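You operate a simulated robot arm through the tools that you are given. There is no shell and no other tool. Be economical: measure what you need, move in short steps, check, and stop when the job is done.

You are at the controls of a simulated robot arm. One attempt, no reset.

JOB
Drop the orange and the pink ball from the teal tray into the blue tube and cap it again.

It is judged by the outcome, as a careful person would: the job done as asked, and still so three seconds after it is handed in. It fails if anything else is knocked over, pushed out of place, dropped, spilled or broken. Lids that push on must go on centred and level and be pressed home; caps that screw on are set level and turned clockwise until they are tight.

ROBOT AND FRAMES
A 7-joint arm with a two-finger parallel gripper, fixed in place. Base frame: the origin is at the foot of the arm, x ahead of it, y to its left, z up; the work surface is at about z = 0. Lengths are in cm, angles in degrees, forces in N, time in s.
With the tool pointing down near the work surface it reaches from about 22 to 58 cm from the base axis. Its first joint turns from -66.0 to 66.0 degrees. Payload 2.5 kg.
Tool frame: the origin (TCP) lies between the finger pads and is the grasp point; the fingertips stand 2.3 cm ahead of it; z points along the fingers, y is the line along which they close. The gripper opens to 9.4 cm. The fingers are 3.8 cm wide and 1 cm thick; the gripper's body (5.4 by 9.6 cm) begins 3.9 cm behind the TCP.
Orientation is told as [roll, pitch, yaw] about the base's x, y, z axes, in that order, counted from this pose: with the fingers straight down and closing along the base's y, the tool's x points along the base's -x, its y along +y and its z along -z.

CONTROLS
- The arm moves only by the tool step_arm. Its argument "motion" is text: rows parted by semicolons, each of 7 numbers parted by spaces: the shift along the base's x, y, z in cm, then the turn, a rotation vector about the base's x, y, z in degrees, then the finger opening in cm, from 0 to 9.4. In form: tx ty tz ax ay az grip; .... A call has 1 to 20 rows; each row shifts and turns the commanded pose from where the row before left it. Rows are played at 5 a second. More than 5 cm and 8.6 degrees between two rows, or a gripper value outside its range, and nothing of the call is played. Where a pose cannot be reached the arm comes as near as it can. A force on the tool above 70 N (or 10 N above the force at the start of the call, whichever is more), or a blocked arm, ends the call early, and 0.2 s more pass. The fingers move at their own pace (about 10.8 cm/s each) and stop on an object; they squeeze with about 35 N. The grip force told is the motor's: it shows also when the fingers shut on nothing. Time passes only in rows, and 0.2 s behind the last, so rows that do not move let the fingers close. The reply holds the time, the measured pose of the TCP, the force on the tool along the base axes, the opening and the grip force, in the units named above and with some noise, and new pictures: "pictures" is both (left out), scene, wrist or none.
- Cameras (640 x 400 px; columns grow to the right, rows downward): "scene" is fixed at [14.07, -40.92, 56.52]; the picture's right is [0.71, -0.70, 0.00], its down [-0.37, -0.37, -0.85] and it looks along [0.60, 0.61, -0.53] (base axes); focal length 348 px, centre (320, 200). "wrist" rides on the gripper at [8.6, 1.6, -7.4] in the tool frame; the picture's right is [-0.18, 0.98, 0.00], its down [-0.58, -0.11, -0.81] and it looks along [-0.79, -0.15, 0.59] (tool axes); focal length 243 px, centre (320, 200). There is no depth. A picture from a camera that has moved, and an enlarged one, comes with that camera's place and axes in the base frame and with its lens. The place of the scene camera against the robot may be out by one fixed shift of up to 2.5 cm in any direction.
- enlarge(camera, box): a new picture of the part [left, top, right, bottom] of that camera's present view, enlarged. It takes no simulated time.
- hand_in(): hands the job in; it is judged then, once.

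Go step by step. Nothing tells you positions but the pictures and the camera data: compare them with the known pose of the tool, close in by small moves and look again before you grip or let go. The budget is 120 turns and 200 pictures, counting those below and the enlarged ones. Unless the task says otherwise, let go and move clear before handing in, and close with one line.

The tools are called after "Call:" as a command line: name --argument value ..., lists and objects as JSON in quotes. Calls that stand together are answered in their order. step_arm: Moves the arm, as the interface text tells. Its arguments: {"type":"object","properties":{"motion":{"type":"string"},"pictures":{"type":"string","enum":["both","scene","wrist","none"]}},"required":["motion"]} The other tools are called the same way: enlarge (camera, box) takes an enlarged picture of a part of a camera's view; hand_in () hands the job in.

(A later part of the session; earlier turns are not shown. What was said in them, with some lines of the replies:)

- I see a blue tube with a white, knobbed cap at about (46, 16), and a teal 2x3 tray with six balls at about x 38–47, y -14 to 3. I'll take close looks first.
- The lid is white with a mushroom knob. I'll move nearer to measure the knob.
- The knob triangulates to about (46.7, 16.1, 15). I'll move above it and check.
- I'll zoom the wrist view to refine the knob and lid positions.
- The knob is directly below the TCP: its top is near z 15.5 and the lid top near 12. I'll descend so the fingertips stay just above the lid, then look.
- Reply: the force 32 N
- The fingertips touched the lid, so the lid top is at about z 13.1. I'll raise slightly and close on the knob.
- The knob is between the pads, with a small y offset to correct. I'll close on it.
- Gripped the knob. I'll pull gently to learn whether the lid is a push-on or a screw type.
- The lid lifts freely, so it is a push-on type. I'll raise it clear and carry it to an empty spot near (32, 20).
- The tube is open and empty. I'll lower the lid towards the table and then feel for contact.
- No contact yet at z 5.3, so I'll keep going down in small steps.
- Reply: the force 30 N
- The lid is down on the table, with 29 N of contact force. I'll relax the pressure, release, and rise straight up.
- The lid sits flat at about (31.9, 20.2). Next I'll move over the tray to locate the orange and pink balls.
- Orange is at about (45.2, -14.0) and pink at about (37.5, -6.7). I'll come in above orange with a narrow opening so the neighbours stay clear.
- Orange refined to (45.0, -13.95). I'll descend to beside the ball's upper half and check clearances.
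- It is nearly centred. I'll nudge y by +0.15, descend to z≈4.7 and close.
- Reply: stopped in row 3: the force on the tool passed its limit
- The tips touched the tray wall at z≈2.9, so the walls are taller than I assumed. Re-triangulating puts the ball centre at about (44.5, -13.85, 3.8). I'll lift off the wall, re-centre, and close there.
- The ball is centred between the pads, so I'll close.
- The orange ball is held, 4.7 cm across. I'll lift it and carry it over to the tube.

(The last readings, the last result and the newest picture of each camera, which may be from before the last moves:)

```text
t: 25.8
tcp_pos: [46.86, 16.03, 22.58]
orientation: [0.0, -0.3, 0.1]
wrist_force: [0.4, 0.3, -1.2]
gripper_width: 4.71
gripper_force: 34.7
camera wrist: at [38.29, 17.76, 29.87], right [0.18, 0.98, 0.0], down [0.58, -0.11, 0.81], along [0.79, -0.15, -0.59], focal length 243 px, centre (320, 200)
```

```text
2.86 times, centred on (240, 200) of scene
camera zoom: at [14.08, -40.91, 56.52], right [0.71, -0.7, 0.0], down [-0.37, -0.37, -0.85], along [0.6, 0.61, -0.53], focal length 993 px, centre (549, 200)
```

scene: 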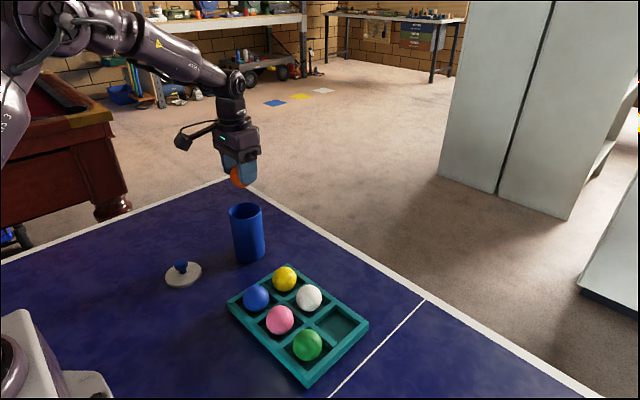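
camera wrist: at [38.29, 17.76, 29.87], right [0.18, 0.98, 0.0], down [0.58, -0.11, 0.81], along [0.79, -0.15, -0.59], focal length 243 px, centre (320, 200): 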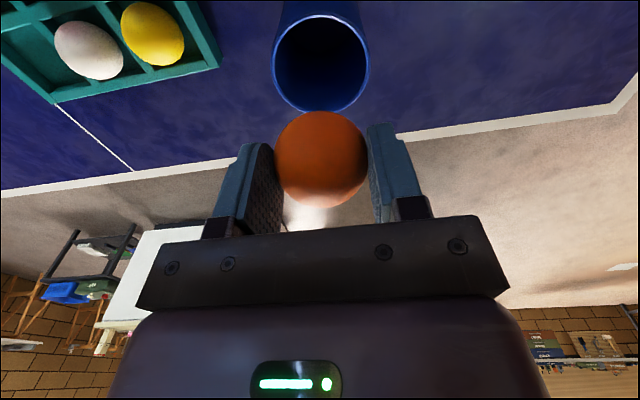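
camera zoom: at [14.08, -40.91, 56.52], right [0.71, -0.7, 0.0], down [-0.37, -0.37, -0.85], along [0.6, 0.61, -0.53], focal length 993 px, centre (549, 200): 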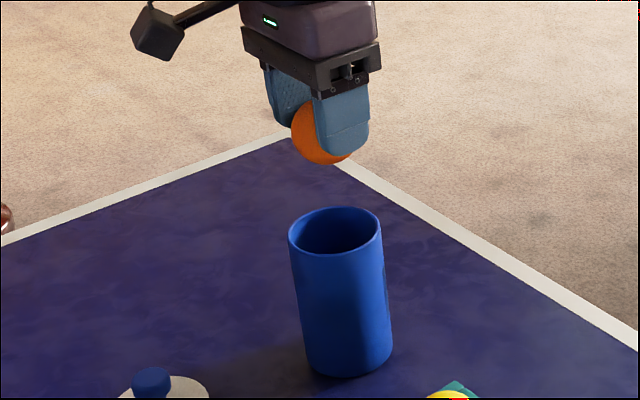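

The ball hangs over the tube, whose rim centre is at about (46.65, 16.2). I'll descend so the ball's lower part sits inside the rim, then check.

Call:
step_arm --motion "-0.1 0.1 -2.5 0 0 0 3.8;0 0 -2.5 0 0 0 3.8;0 0 -1.5 0 0 0 3.8;0 0 -0.7 0 0 0 3.8;0 0 0 0 0 0 3.8"

Call:
enlarge --camera "scene" --box '[180, 130, 300, 270]'

```text
t: 26.9
tcp_pos: [46.71, 16.02, 15.31]
orientation: [-0.1, -0.2, 0.0]
wrist_force: [-0.3, -0.6, -1.2]
gripper_width: 4.71
gripper_force: 35.1
camera wrist: at [38.08, 17.75, 22.57], right [0.18, 0.98, 0.0], down [0.58, -0.11, 0.81], along [0.79, -0.15, -0.59], focal length 243 px, centre (320, 200)
```

scene: 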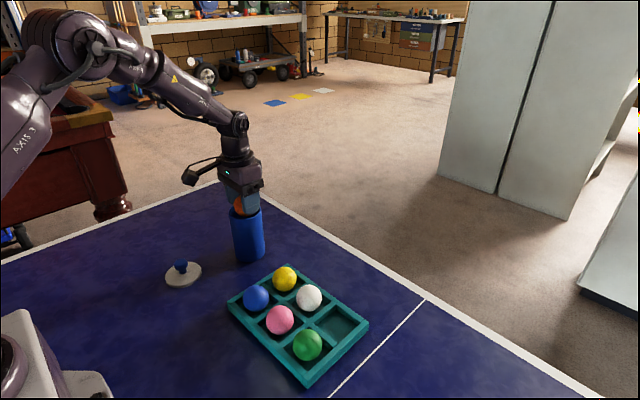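
wrist: 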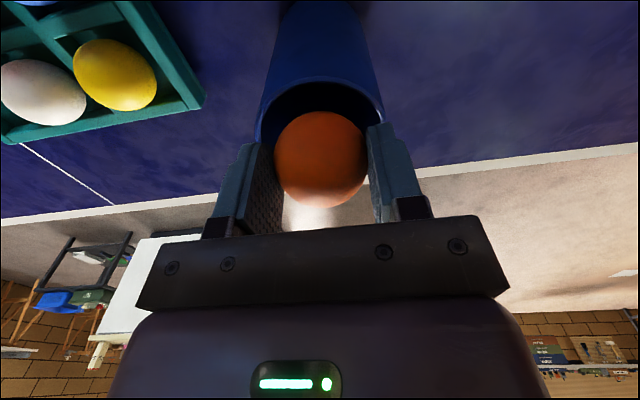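

```text
2.86 times, centred on (240, 200) of scene
camera zoom: at [14.07, -40.91, 56.52], right [0.71, -0.7, 0.0], down [-0.37, -0.37, -0.85], along [0.6, 0.61, -0.53], focal length 993 px, centre (549, 200)
```

zoom: 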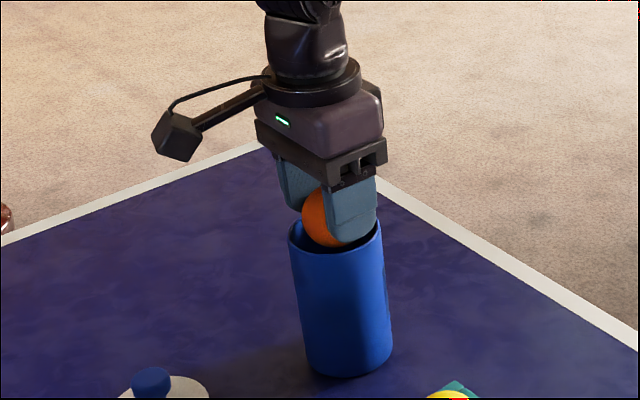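

The ball's lower part is inside the rim and centred. I'll release and rise.

Call:
step_arm --motion "0 0.1 0 0 0 0 3.8;0 0 0 0 0 0 6;0 0 0 0 0 0 7;0 0 0 0 0 0 7;0 0 3 0 0 0 7;0 0 4 0 0 0 7;0 0 0 0 0 0 6.6"

Call:
enlarge --camera "wrist" --box '[220, 0, 420, 150]'

```text
t: 28.6
tcp_pos: [46.75, 16.16, 22.41]
orientation: [0.0, -0.1, 0.1]
wrist_force: [0.0, -1.1, -0.8]
gripper_width: 6.62
gripper_force: 0.0
camera wrist: at [38.11, 17.76, 29.74], right [0.18, 0.98, 0.0], down [0.58, -0.11, 0.81], along [0.79, -0.15, -0.59], focal length 243 px, centre (320, 200)
```

scene: 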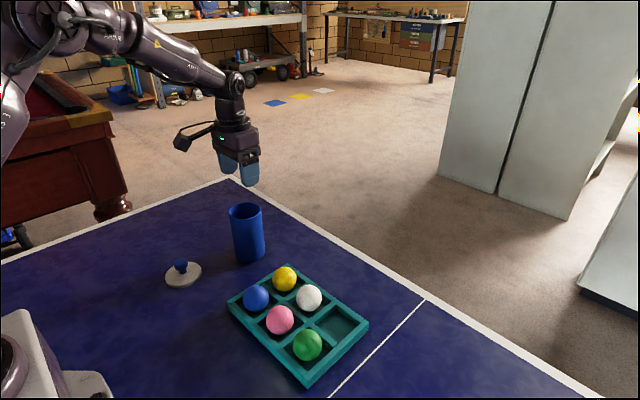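
wrist: 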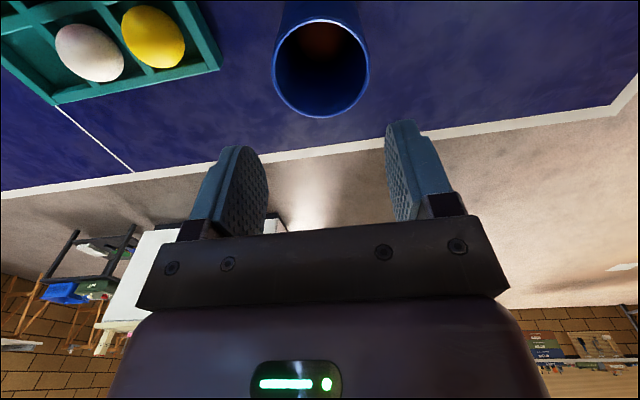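

```text
2.67 times, centred on (320, 75) of wrist
camera zoom: at [38.11, 17.76, 29.74], right [0.18, 0.98, 0.0], down [0.58, -0.11, 0.81], along [0.79, -0.15, -0.59], focal length 647 px, centre (320, 533)
```

zoom: 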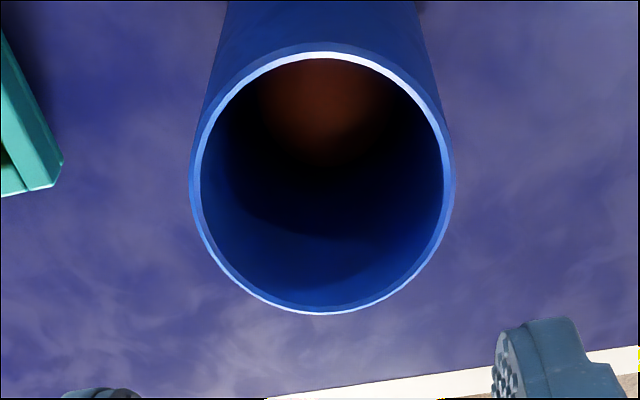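

Orange is in the tube. Next is pink at about (37.3, -6.7), so I'll move above it.

Call:
step_arm --motion "-1.5 -3.8 0 0 0 0 6.6;-1.6 -3.8 0 0 0 0 6.6;-1.6 -3.8 0 0 0 0 6.6;-1.6 -3.8 0 0 0 0 6.6;-1.6 -3.8 0 0 0 0 6.6;-1.6 -3.8 0 0 0 0 6.6;0 0 -4 0 0 0 6.6;0 0 -4 0 0 0 6.6;0 0 -3 0 0 0 6.6;0 0 0 0 0 0 6.6"

Call:
enlarge --camera "wrist" --box '[200, 0, 440, 150]'

```text
t: 30.8
tcp_pos: [37.29, -6.4, 11.27]
orientation: [0.0, -0.3, 0.2]
wrist_force: [-0.2, 0.2, -0.6]
gripper_width: 6.58
gripper_force: 0.1
camera wrist: at [28.67, -4.87, 18.6], right [0.18, 0.98, 0.0], down [0.58, -0.11, 0.81], along [0.8, -0.15, -0.59], focal length 243 px, centre (320, 200)
```

scene: 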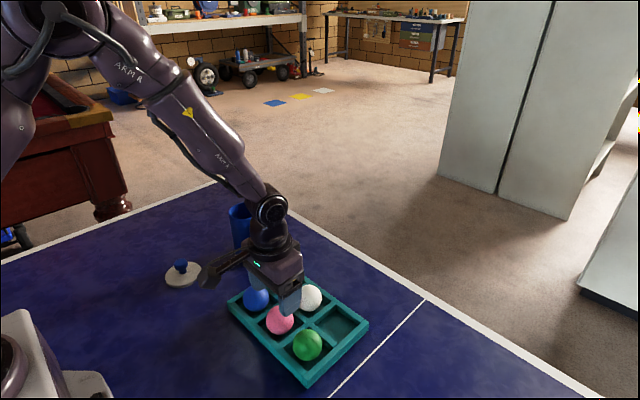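
wrist: 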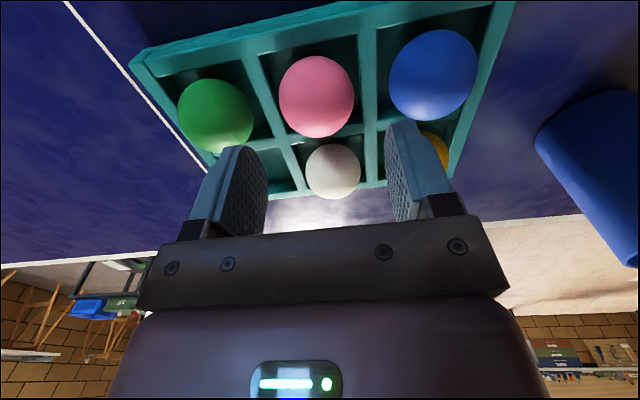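

```text
2.67 times, centred on (320, 75) of wrist
camera zoom: at [28.67, -4.87, 18.6], right [0.18, 0.98, 0.0], down [0.58, -0.11, 0.81], along [0.8, -0.15, -0.59], focal length 647 px, centre (320, 533)
```

zoom: 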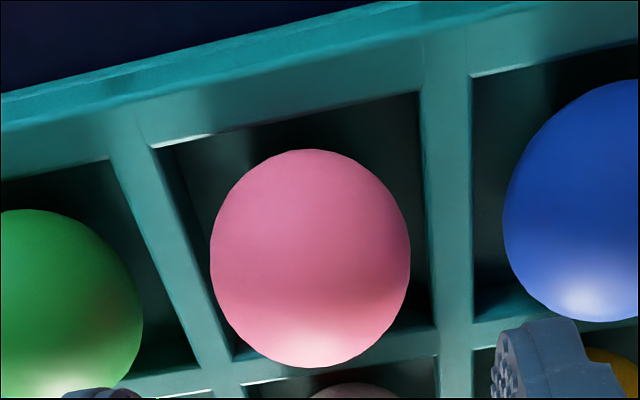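

Pink's centre is at (37.3, -6.74). I'll shift y by -0.33 and descend.

Call:
step_arm --motion "0 -0.33 -2 0 0 0 6.6;0 0 -2 0 0 0 6.6;0 0 -1 0 0 0 6.6;0 0 0 0 0 0 6.6" --pictures "wrist"

Call:
enlarge --camera "scene" --box '[220, 250, 360, 370]'

```text
t: 31.8
tcp_pos: [37.21, -6.84, 6.33]
orientation: [0.0, -0.2, 0.0]
wrist_force: [0.0, 0.0, 0.4]
gripper_width: 6.59
gripper_force: 0.0
camera wrist: at [28.61, -5.26, 13.67], right [0.18, 0.98, 0.0], down [0.58, -0.11, 0.81], along [0.79, -0.15, -0.59], focal length 243 px, centre (320, 200)
```

wrist: 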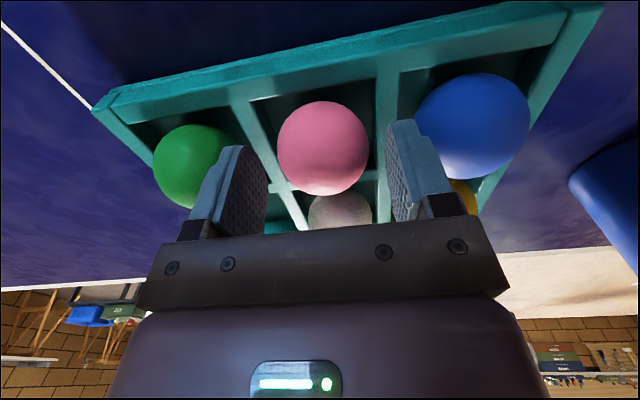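

```text
3.33 times, centred on (290, 310) of scene
camera zoom: at [14.07, -40.92, 56.52], right [0.71, -0.7, 0.0], down [-0.37, -0.37, -0.85], along [0.6, 0.61, -0.53], focal length 1159 px, centre (420, -167)
```

zoom: 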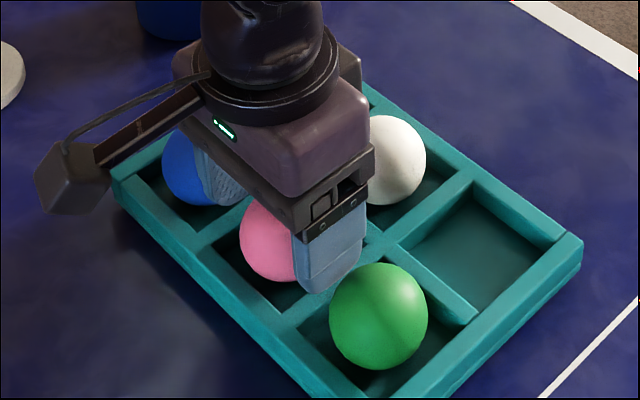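

It is aligned, so I'll lower to z 5.6 and close.

Call:
step_arm --motion "0 0.08 -0.75 0 0 0 6.6;0 0 0 0 0 0 6.4;0 0 0 0 0 0 5;0 0 0 0 0 0 4;0 0 0 0 0 0 3.8;0 0 0 0 0 0 3.8" --pictures "wrist"

```text
t: 33.1
tcp_pos: [37.15, -6.88, 5.67]
orientation: [0.0, -0.2, 0.1]
wrist_force: [0.4, 0.0, -0.1]
gripper_width: 4.74
gripper_force: 34.5
camera wrist: at [28.6, -5.18, 12.95], right [0.18, 0.98, 0.0], down [0.58, -0.11, 0.81], along [0.79, -0.15, -0.59], focal length 243 px, centre (320, 200)
```

wrist: 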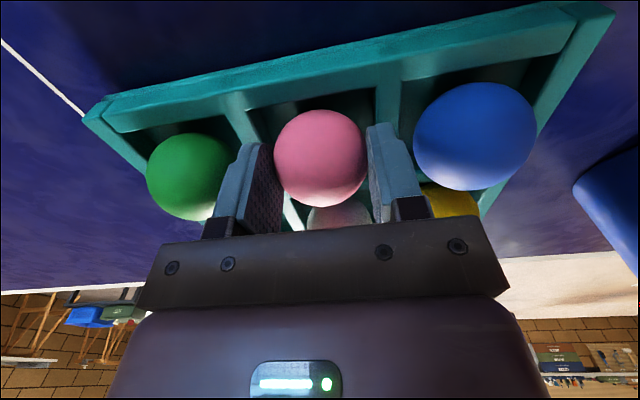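

Pink is held. I'll lift straight up and carry it to the tube.

Call:
step_arm --motion "0 0 1.5 0 0 0 3.8;0 0 3.5 0 0 0 3.8;0 0 4 0 0 0 3.8;0 0 4 0 0 0 3.8;0 0 4 0 0 0 3.8;1.5 3.8 0 0 0 0 3.8;1.6 3.8 0 0 0 0 3.8;1.6 3.8 0 0 0 0 3.8;1.6 3.8 0 0 0 0 3.8;1.6 3.9 0 0 0 0 3.8;1.6 3.9 0 0 0 0 3.8;0 0 0 0 0 0 3.8"

Call:
enlarge --camera "scene" --box '[180, 130, 300, 270]'

```text
t: 35.8
tcp_pos: [46.76, 16.08, 22.67]
orientation: [-0.1, -0.1, 0.1]
wrist_force: [0.0, 0.6, 0.5]
gripper_width: 4.7
gripper_force: 35.3
camera wrist: at [38.1, 17.79, 29.86], right [0.18, 0.98, 0.0], down [0.58, -0.11, 0.81], along [0.79, -0.15, -0.59], focal length 243 px, centre (320, 200)
```

scene: 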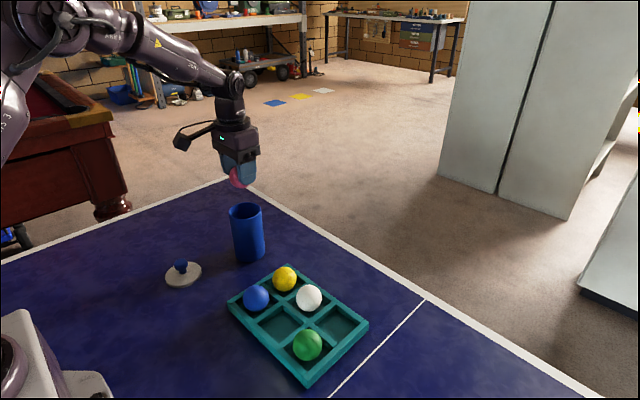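
wrist: 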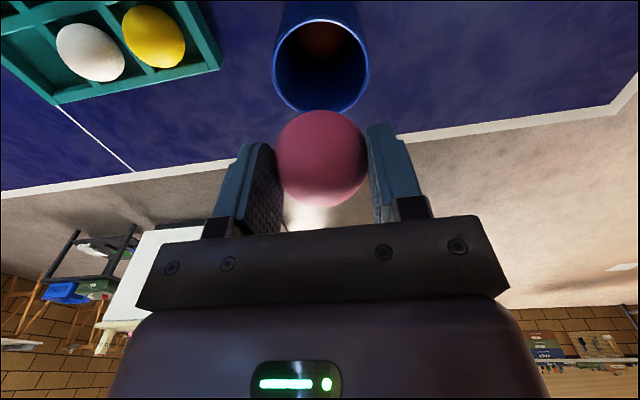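

```text
2.86 times, centred on (240, 200) of scene
camera zoom: at [14.08, -40.91, 56.52], right [0.71, -0.7, 0.0], down [-0.37, -0.37, -0.85], along [0.6, 0.61, -0.53], focal length 993 px, centre (549, 200)
```

zoom: 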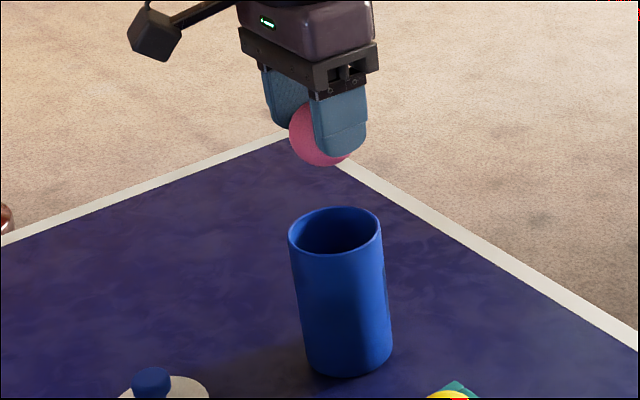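

The geometry is the same as before. I'll descend to the rim and release.

Call:
step_arm --motion "-0.05 0.08 -2.5 0 0 0 3.8;0 0 -2.5 0 0 0 3.8;0 0 -1.5 0 0 0 3.8;0 0 -0.8 0 0 0 3.8;0 0 0 0 0 0 3.8" --pictures "wrist"

```text
t: 37.0
tcp_pos: [46.6, 16.11, 15.29]
orientation: [0.1, -0.2, 0.1]
wrist_force: [0.7, -0.1, 0.1]
gripper_width: 4.72
gripper_force: 35.3
camera wrist: at [38.04, 17.84, 22.57], right [0.18, 0.98, 0.0], down [0.58, -0.11, 0.81], along [0.79, -0.15, -0.59], focal length 243 px, centre (320, 200)
```

wrist: 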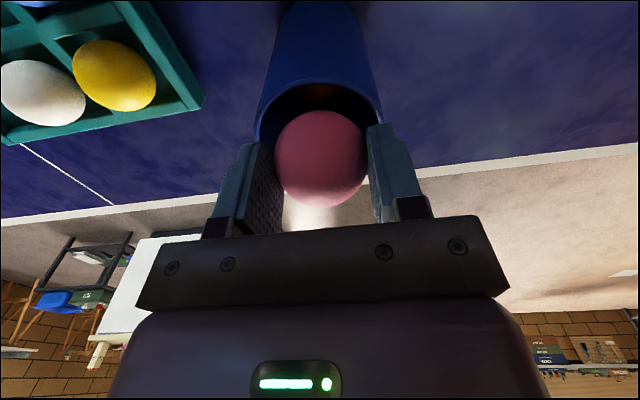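

Call:
step_arm --motion "0 0 0 0 0 0 3.8;0 0 0 0 0 0 6;0 0 0 0 0 0 7;0 0 0 0 0 0 7;0 0 3 0 0 0 7;0 0 4 0 0 0 7;0 0 0 0 0 0 6"

Call:
enlarge --camera "wrist" --box '[220, 0, 420, 150]'

```text
t: 38.5
tcp_pos: [46.64, 16.2, 22.45]
orientation: [0.0, -0.1, 0.1]
wrist_force: [-0.9, -0.4, 0.6]
gripper_width: 6.02
gripper_force: 0.0
camera wrist: at [38.06, 17.85, 29.69], right [0.18, 0.98, 0.0], down [0.58, -0.11, 0.81], along [0.79, -0.15, -0.59], focal length 243 px, centre (320, 200)
```

scene: 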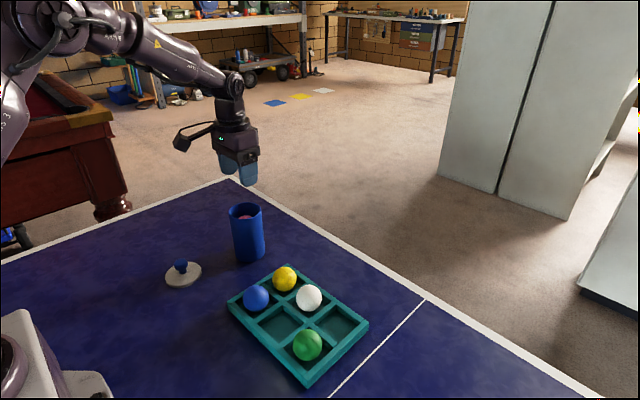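
wrist: 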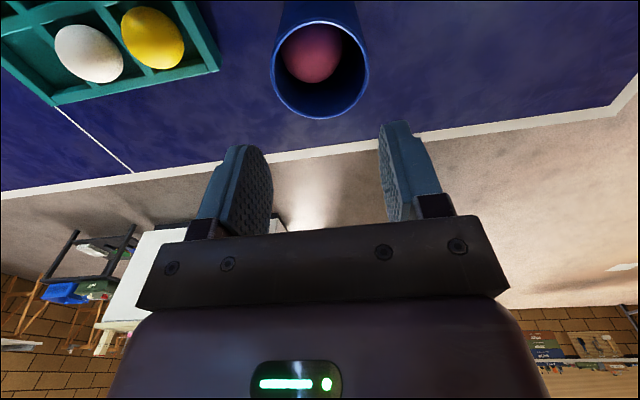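

```text
2.67 times, centred on (320, 75) of wrist
camera zoom: at [38.06, 17.85, 29.69], right [0.18, 0.98, 0.0], down [0.58, -0.11, 0.81], along [0.79, -0.15, -0.59], focal length 647 px, centre (320, 533)
```

zoom: 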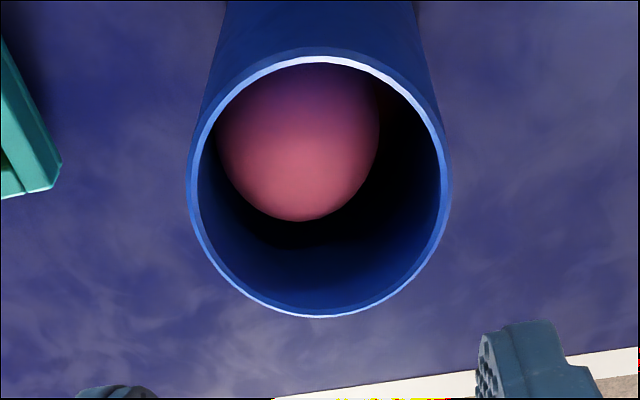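

Both balls are well below the rim. Next I'll return to the lid at about (31.8, 20.2).

Call:
step_arm --motion "-3.7 1 0 0 0 0 6;-3.7 1 0 0 0 0 6;-3.7 1 0 0 0 0 6;-3.8 0.95 0 0 0 0 6;0 0 -4 0 0 0 6;0 0 -4 0 0 0 6;0 0 -4 0 0 0 6;0 0 -2 0 0 0 6;0 0 0 0 0 0 6"

Call:
enlarge --camera "wrist" --box '[220, 20, 420, 200]'

```text
t: 40.5
tcp_pos: [31.72, 19.95, 8.4]
orientation: [0.0, -0.2, 0.2]
wrist_force: [0.7, -0.2, 0.1]
gripper_width: 6.0
gripper_force: 0.0
camera wrist: at [23.02, 21.69, 15.62], right [0.18, 0.98, 0.0], down [0.58, -0.11, 0.81], along [0.79, -0.15, -0.59], focal length 243 px, centre (320, 200)
```

scene: 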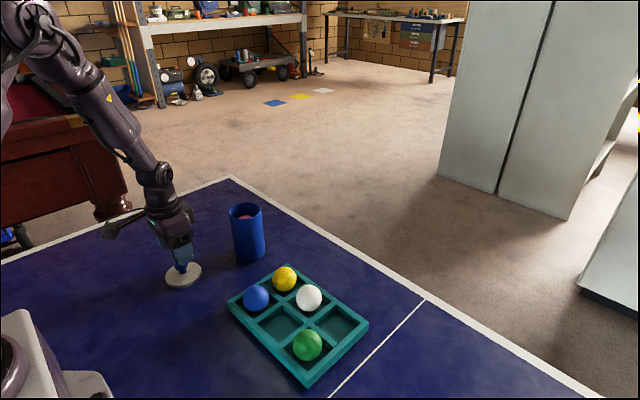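
wrist: 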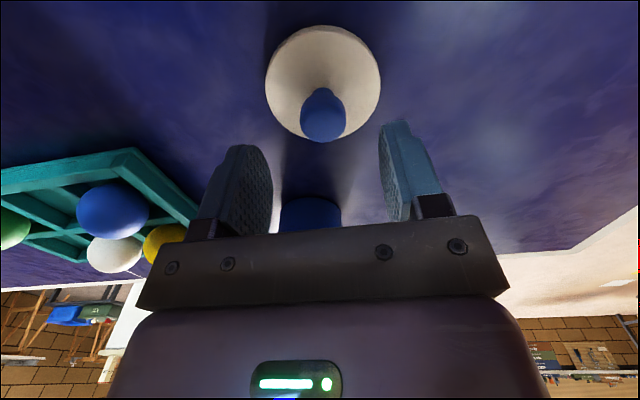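

```text
2.22 times, centred on (320, 110) of wrist
camera zoom: at [23.02, 21.69, 15.62], right [0.18, 0.98, 0.0], down [0.58, -0.11, 0.81], along [0.79, -0.15, -0.59], focal length 539 px, centre (320, 400)
```

zoom: 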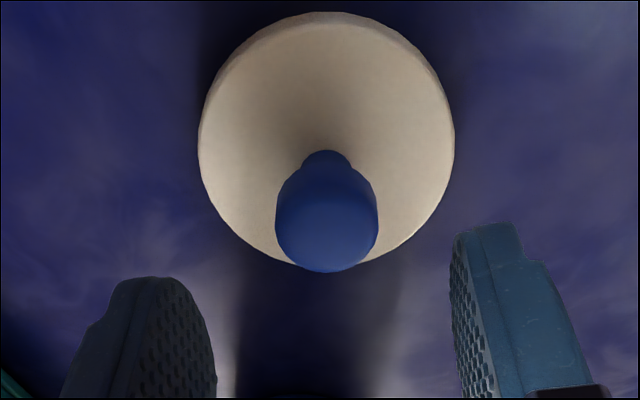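

The knob is below and centred. I'll lower to grasp height, z≈3.7, and grip.

Call:
step_arm --motion "0.08 0.13 -2.5 0 0 0 6;0 0 -1.5 0 0 0 6;0 0 -0.65 0 0 0 6;0 0 0 0 0 0 6"

Call:
enlarge --camera "wrist" --box '[220, 50, 420, 230]'

```text
t: 41.5
tcp_pos: [31.81, 20.25, 3.55]
orientation: [0.1, -0.2, 0.1]
wrist_force: [-0.7, 0.5, 0.4]
gripper_width: 5.98
gripper_force: 0.1
camera wrist: at [23.16, 21.9, 10.93], right [0.18, 0.98, 0.0], down [0.58, -0.11, 0.81], along [0.79, -0.15, -0.59], focal length 243 px, centre (320, 200)
```

scene: 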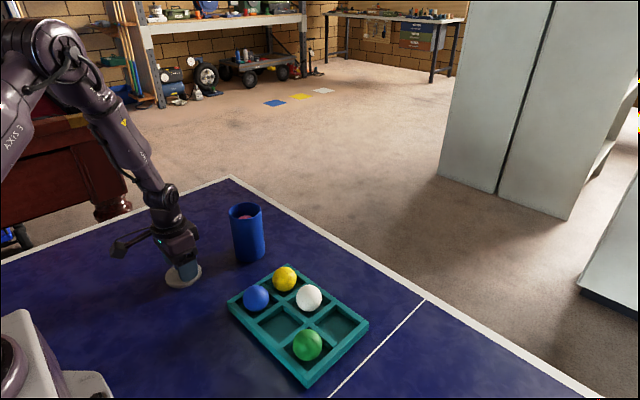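
wrist: 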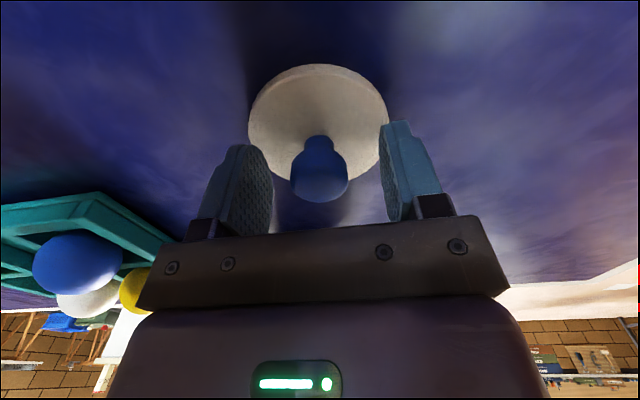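

```text
2.22 times, centred on (320, 140) of wrist
camera zoom: at [23.16, 21.9, 10.93], right [0.18, 0.98, 0.0], down [0.58, -0.11, 0.81], along [0.79, -0.15, -0.59], focal length 539 px, centre (320, 333)
```

zoom: 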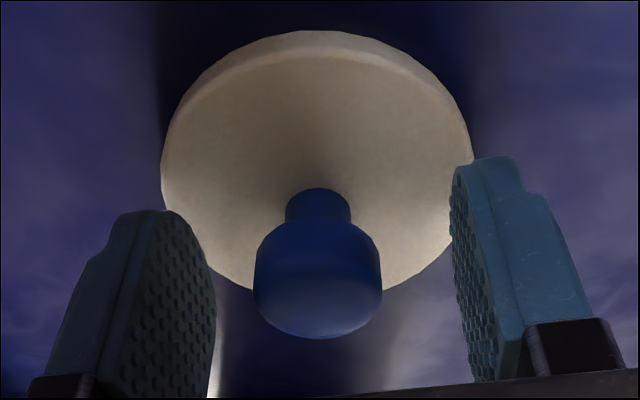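

The view matches the first grasp, so I'll close on the knob.

Call:
step_arm --motion "0 -0.07 0 0 0 0 4;0 0 0 0 0 0 2;0 0 0 0 0 0 2;0 0 0 0 0 0 2" --pictures "wrist"

```text
t: 42.5
tcp_pos: [31.8, 20.29, 3.64]
orientation: [0.0, -0.2, 0.1]
wrist_force: [0.5, 0.2, 0.1]
gripper_width: 2.62
gripper_force: 34.9
camera wrist: at [23.12, 21.83, 10.97], right [0.18, 0.98, 0.0], down [0.58, -0.11, 0.81], along [0.79, -0.15, -0.59], focal length 243 px, centre (320, 200)
```

wrist: 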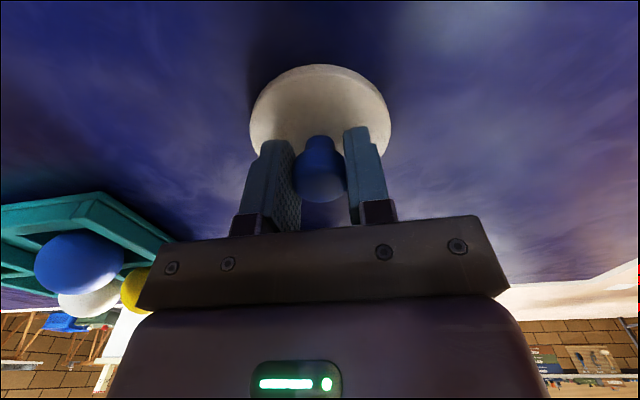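

The lid is gripped just as before. I'll lift it and carry it back over the tube, then check alignment.

Call:
step_arm --motion "0 0 1.5 0 0 0 2;0 0 4 0 0 0 2;0 0 4 0 0 0 2;0 0 4 0 0 0 2;0 0 4 0 0 0 2;3.7 -1 0 0 0 0 2;3.7 -1 0 0 0 0 2;3.8 -1 0 0 0 0 2;3.8 -1 0 0 0 0 2;0 0 0 0 0 0 2;0 0 -2.5 0 0 0 2;0 0 -1 0 0 0 2;0 0 0 0 0 0 2"

Call:
enlarge --camera "scene" --box '[200, 160, 300, 260]'

Call:
enlarge --camera "wrist" --box '[220, 20, 420, 180]'

```text
t: 45.4
tcp_pos: [46.88, 16.11, 17.63]
orientation: [0.0, -0.3, 0.2]
wrist_force: [-0.2, -0.2, -1.0]
gripper_width: 2.62
gripper_force: 35.6
camera wrist: at [38.27, 17.71, 24.88], right [0.18, 0.98, 0.0], down [0.58, -0.11, 0.81], along [0.79, -0.15, -0.59], focal length 243 px, centre (320, 200)
```

scene: 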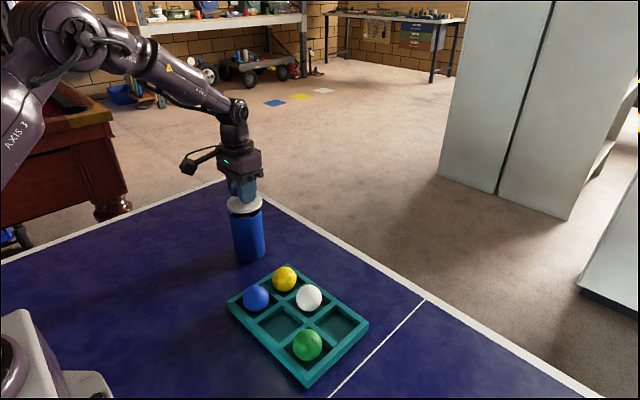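
wrist: 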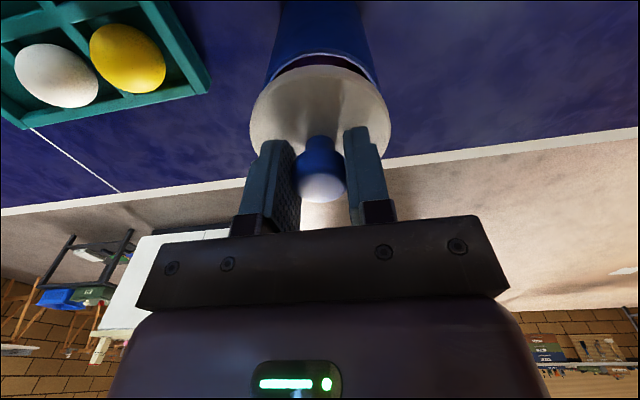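

```text
4.00 times, centred on (250, 210) of scene
camera zoom: at [14.07, -40.92, 56.52], right [0.71, -0.7, 0.0], down [-0.37, -0.37, -0.85], along [0.6, 0.61, -0.53], focal length 1391 px, centre (600, 160)
```

zoom: 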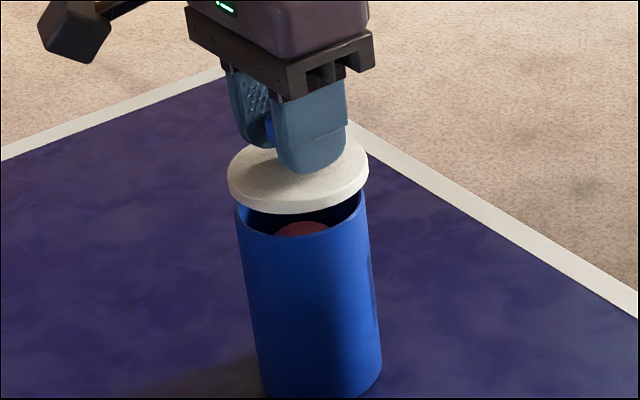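

```text
2.50 times, centred on (320, 100) of wrist
camera zoom: at [38.27, 17.71, 24.88], right [0.18, 0.98, 0.0], down [0.58, -0.11, 0.81], along [0.79, -0.15, -0.59], focal length 606 px, centre (320, 450)
```

zoom: 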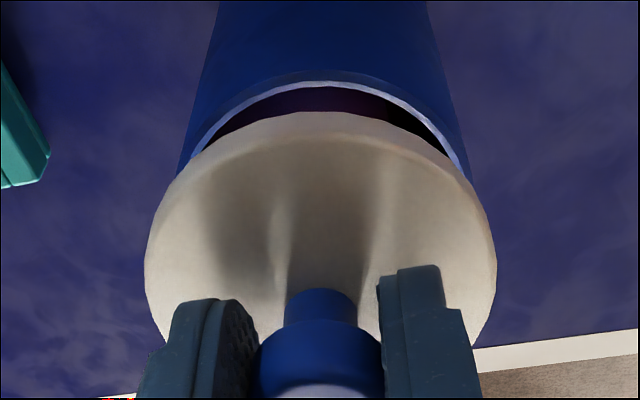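

The lid looks centred over the rim. I'll lower slowly towards the seated height of z≈15.85.

Call:
step_arm --motion "0 0.03 -0.6 0 0 0 2;0 0 -0.4 0 0 0 2;0 0 -0.2 0 0 0 2;0 0 0 0 0 0 2" --pictures "none"

Call:
enlarge --camera "scene" --box '[200, 160, 300, 260]'

Call:
enlarge --camera "wrist" --box '[220, 20, 420, 180]'

```text
t: 46.4
tcp_pos: [46.86, 16.19, 16.57]
orientation: [0.0, -0.2, 0.1]
wrist_force: [-0.7, 0.5, -1.0]
gripper_width: 2.63
gripper_force: 35.1
```

```text
4.00 times, centred on (250, 210) of scene
camera zoom: at [14.07, -40.92, 56.52], right [0.71, -0.7, 0.0], down [-0.37, -0.37, -0.85], along [0.6, 0.61, -0.53], focal length 1391 px, centre (600, 160)
```

zoom: 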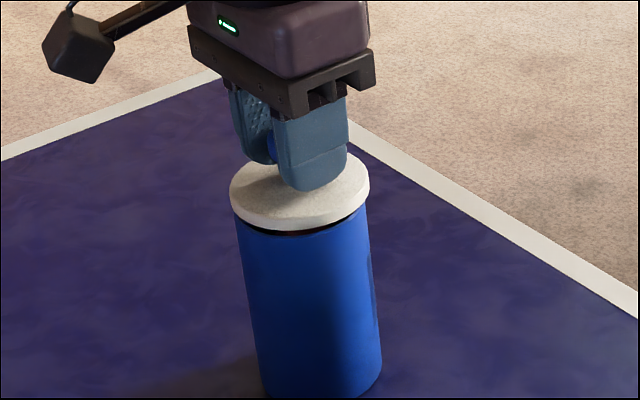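

```text
2.50 times, centred on (320, 100) of wrist
camera zoom: at [38.31, 17.84, 23.74], right [0.18, 0.98, 0.0], down [0.58, -0.11, 0.81], along [0.79, -0.15, -0.59], focal length 606 px, centre (320, 450)
```

zoom: 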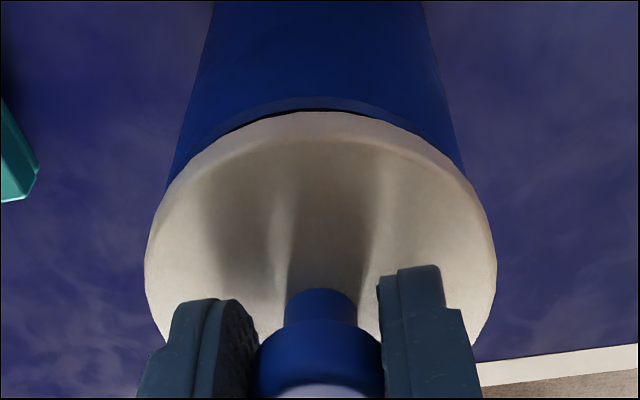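

It is still centred, with a thin gap remaining. I'll lower in fine steps until it seats.

Call:
step_arm --motion "0 -0.03 -0.2 0 0 0 2;0 0 -0.2 0 0 0 2;0 0 -0.15 0 0 0 2;0 0 0 0 0 0 2" --pictures "none"

Call:
enlarge --camera "scene" --box '[200, 160, 300, 260]'

```text
t: 47.4
tcp_pos: [46.92, 16.08, 15.95]
orientation: [0.0, -0.2, 0.1]
wrist_force: [-0.2, 0.2, 0.1]
gripper_width: 2.6
gripper_force: 35.2
```

```text
4.00 times, centred on (250, 210) of scene
camera zoom: at [14.07, -40.92, 56.52], right [0.71, -0.7, 0.0], down [-0.37, -0.37, -0.85], along [0.6, 0.61, -0.53], focal length 1391 px, centre (600, 160)
```

zoom: 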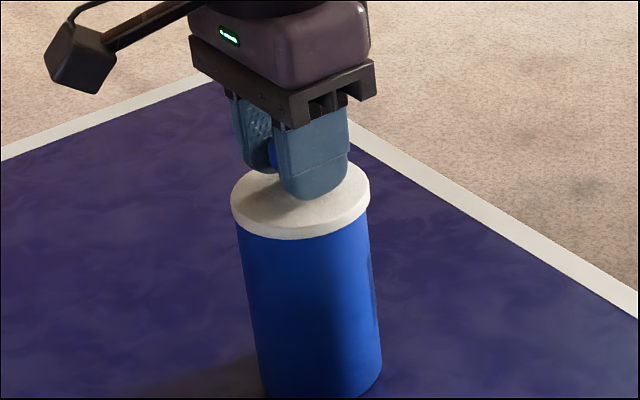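

The lid is about level with its seat. I'll press down gently to drive it home.

Call:
step_arm --motion "0 0 -0.15 0 0 0 2;0 0 -0.15 0 0 0 2;0 0 0 0 0 0 2" --pictures "none"

```text
t: 48.1
tcp_pos: [46.96, 16.19, 16.0]
orientation: [0.0, -0.5, 0.1]
wrist_force: [-12.5, -3.0, 37.4]
gripper_width: 2.62
gripper_force: 35.0
```

Call:
enlarge --camera "scene" --box '[210, 180, 290, 240]'

Call:
enlarge --camera "wrist" --box '[220, 20, 420, 180]'

```text
6.67 times, centred on (250, 210) of scene
camera zoom: at [14.05, -40.92, 56.52], right [0.71, -0.7, 0.0], down [-0.37, -0.37, -0.85], along [0.6, 0.61, -0.53], focal length 2318 px, centre (787, 133)
```

zoom: 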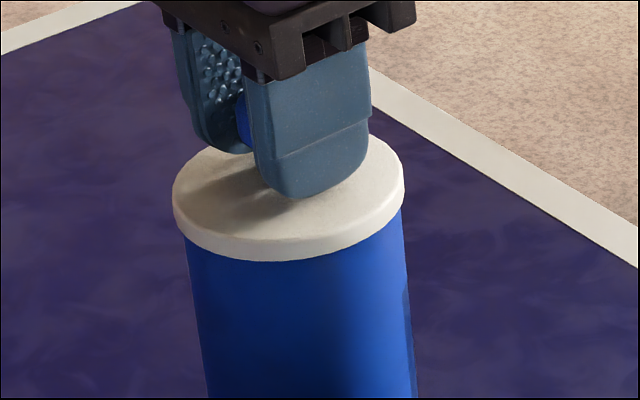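

```text
2.50 times, centred on (320, 100) of wrist
camera zoom: at [38.37, 17.87, 23.17], right [0.18, 0.98, 0.0], down [0.57, -0.11, 0.81], along [0.8, -0.15, -0.58], focal length 606 px, centre (320, 450)
```

zoom: 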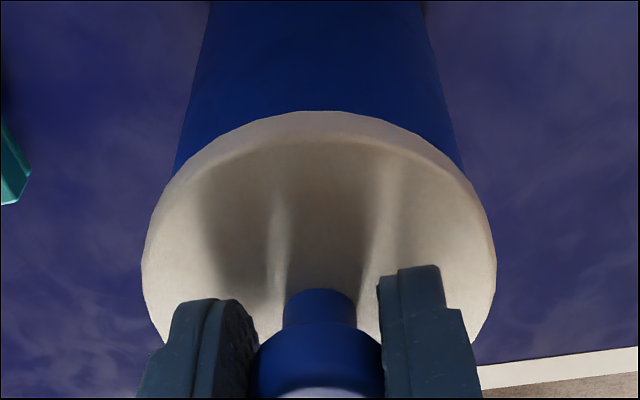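

It looks seated and level under 37 N. I'll relax, release and rise clear to compare with the original picture.

Call:
step_arm --motion "0 0 0.2 0 0 0 2;0 0 0 0 0 0 3.5;0 0 0 0 0 0 5;0 0 0 0 0 0 6;0 0 2 0 0 0 6;0 0 4 0 0 0 6;0 0 0 0 0 0 6"

Call:
enlarge --camera "scene" --box '[200, 170, 300, 270]'

Call:
enlarge --camera "wrist" --box '[240, 10, 400, 170]'

```text
t: 49.8
tcp_pos: [46.75, 16.23, 21.69]
orientation: [0.1, -0.2, 0.1]
wrist_force: [0.5, -0.5, -0.7]
gripper_width: 5.98
gripper_force: 0.1
camera wrist: at [38.16, 17.78, 29.03], right [0.18, 0.98, 0.0], down [0.58, -0.11, 0.81], along [0.79, -0.15, -0.59], focal length 243 px, centre (320, 200)
```

scene: 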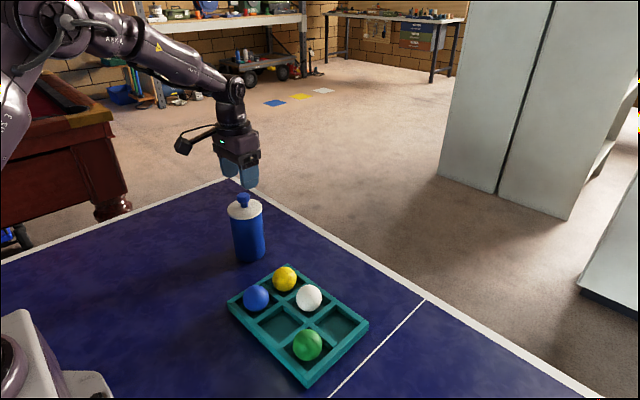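
wrist: 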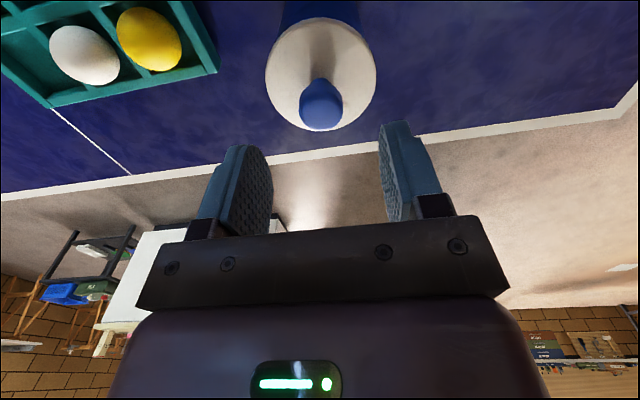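

```text
4.00 times, centred on (250, 220) of scene
camera zoom: at [14.07, -40.92, 56.52], right [0.71, -0.7, 0.0], down [-0.37, -0.37, -0.85], along [0.6, 0.61, -0.53], focal length 1391 px, centre (600, 120)
```

zoom: 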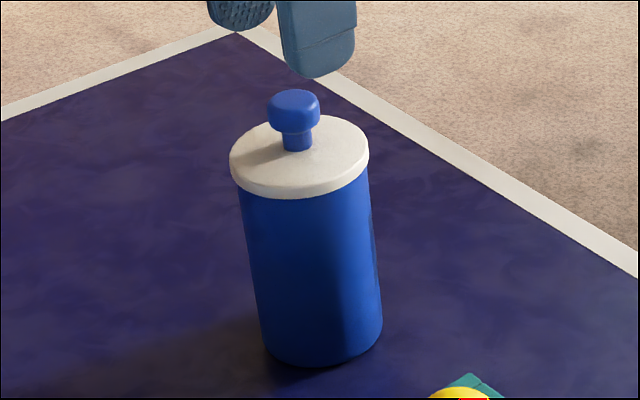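

```text
2.50 times, centred on (320, 90) of wrist
camera zoom: at [38.16, 17.78, 29.03], right [0.18, 0.98, 0.0], down [0.58, -0.11, 0.81], along [0.79, -0.15, -0.59], focal length 606 px, centre (320, 475)
```

zoom: 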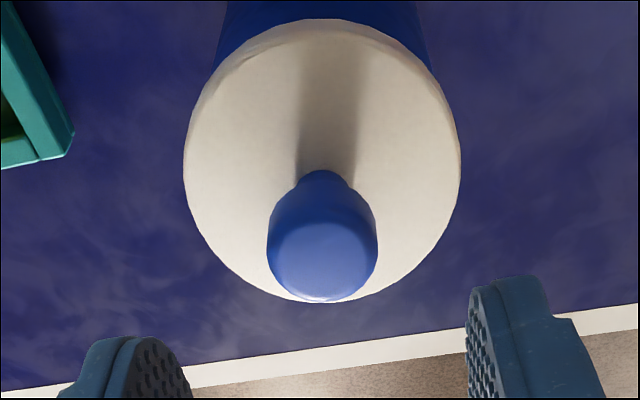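

The lid sits exactly as in the first picture: centred, level and fully down. The other balls are still in place. I'll move clear and hand in.

Call:
step_arm --motion "0 0 4 0 0 0 6;-3 -2 3 0 0 0 6;0 0 0 0 0 0 6" --pictures "scene"

```text
t: 50.5
tcp_pos: [43.98, 14.28, 28.84]
orientation: [0.0, -0.1, 0.0]
wrist_force: [-0.2, 0.2, 0.0]
gripper_width: 6.02
gripper_force: 0.0
```

scene: 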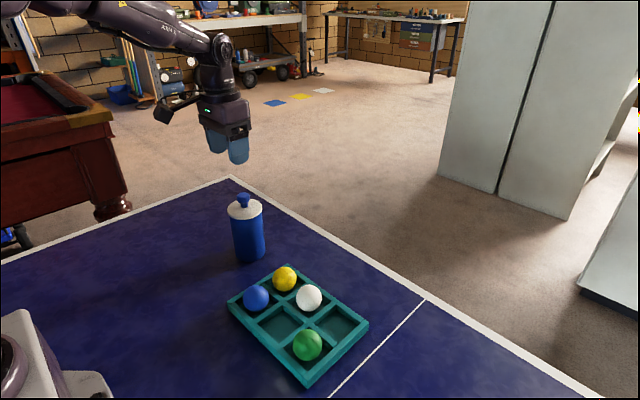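

The arm is clear, the tube is capped, and nothing else is disturbed beyond a slight nudge of the tray. I'm handing in now.

Call:
hand_in

```text
The job is handed in.
```

The orange and pink balls are in the blue tube and its lid is pressed back on, centred and level; while reaching for the orange ball the fingers touched the tray wall and nudged the tray by roughly 1–3 mm.
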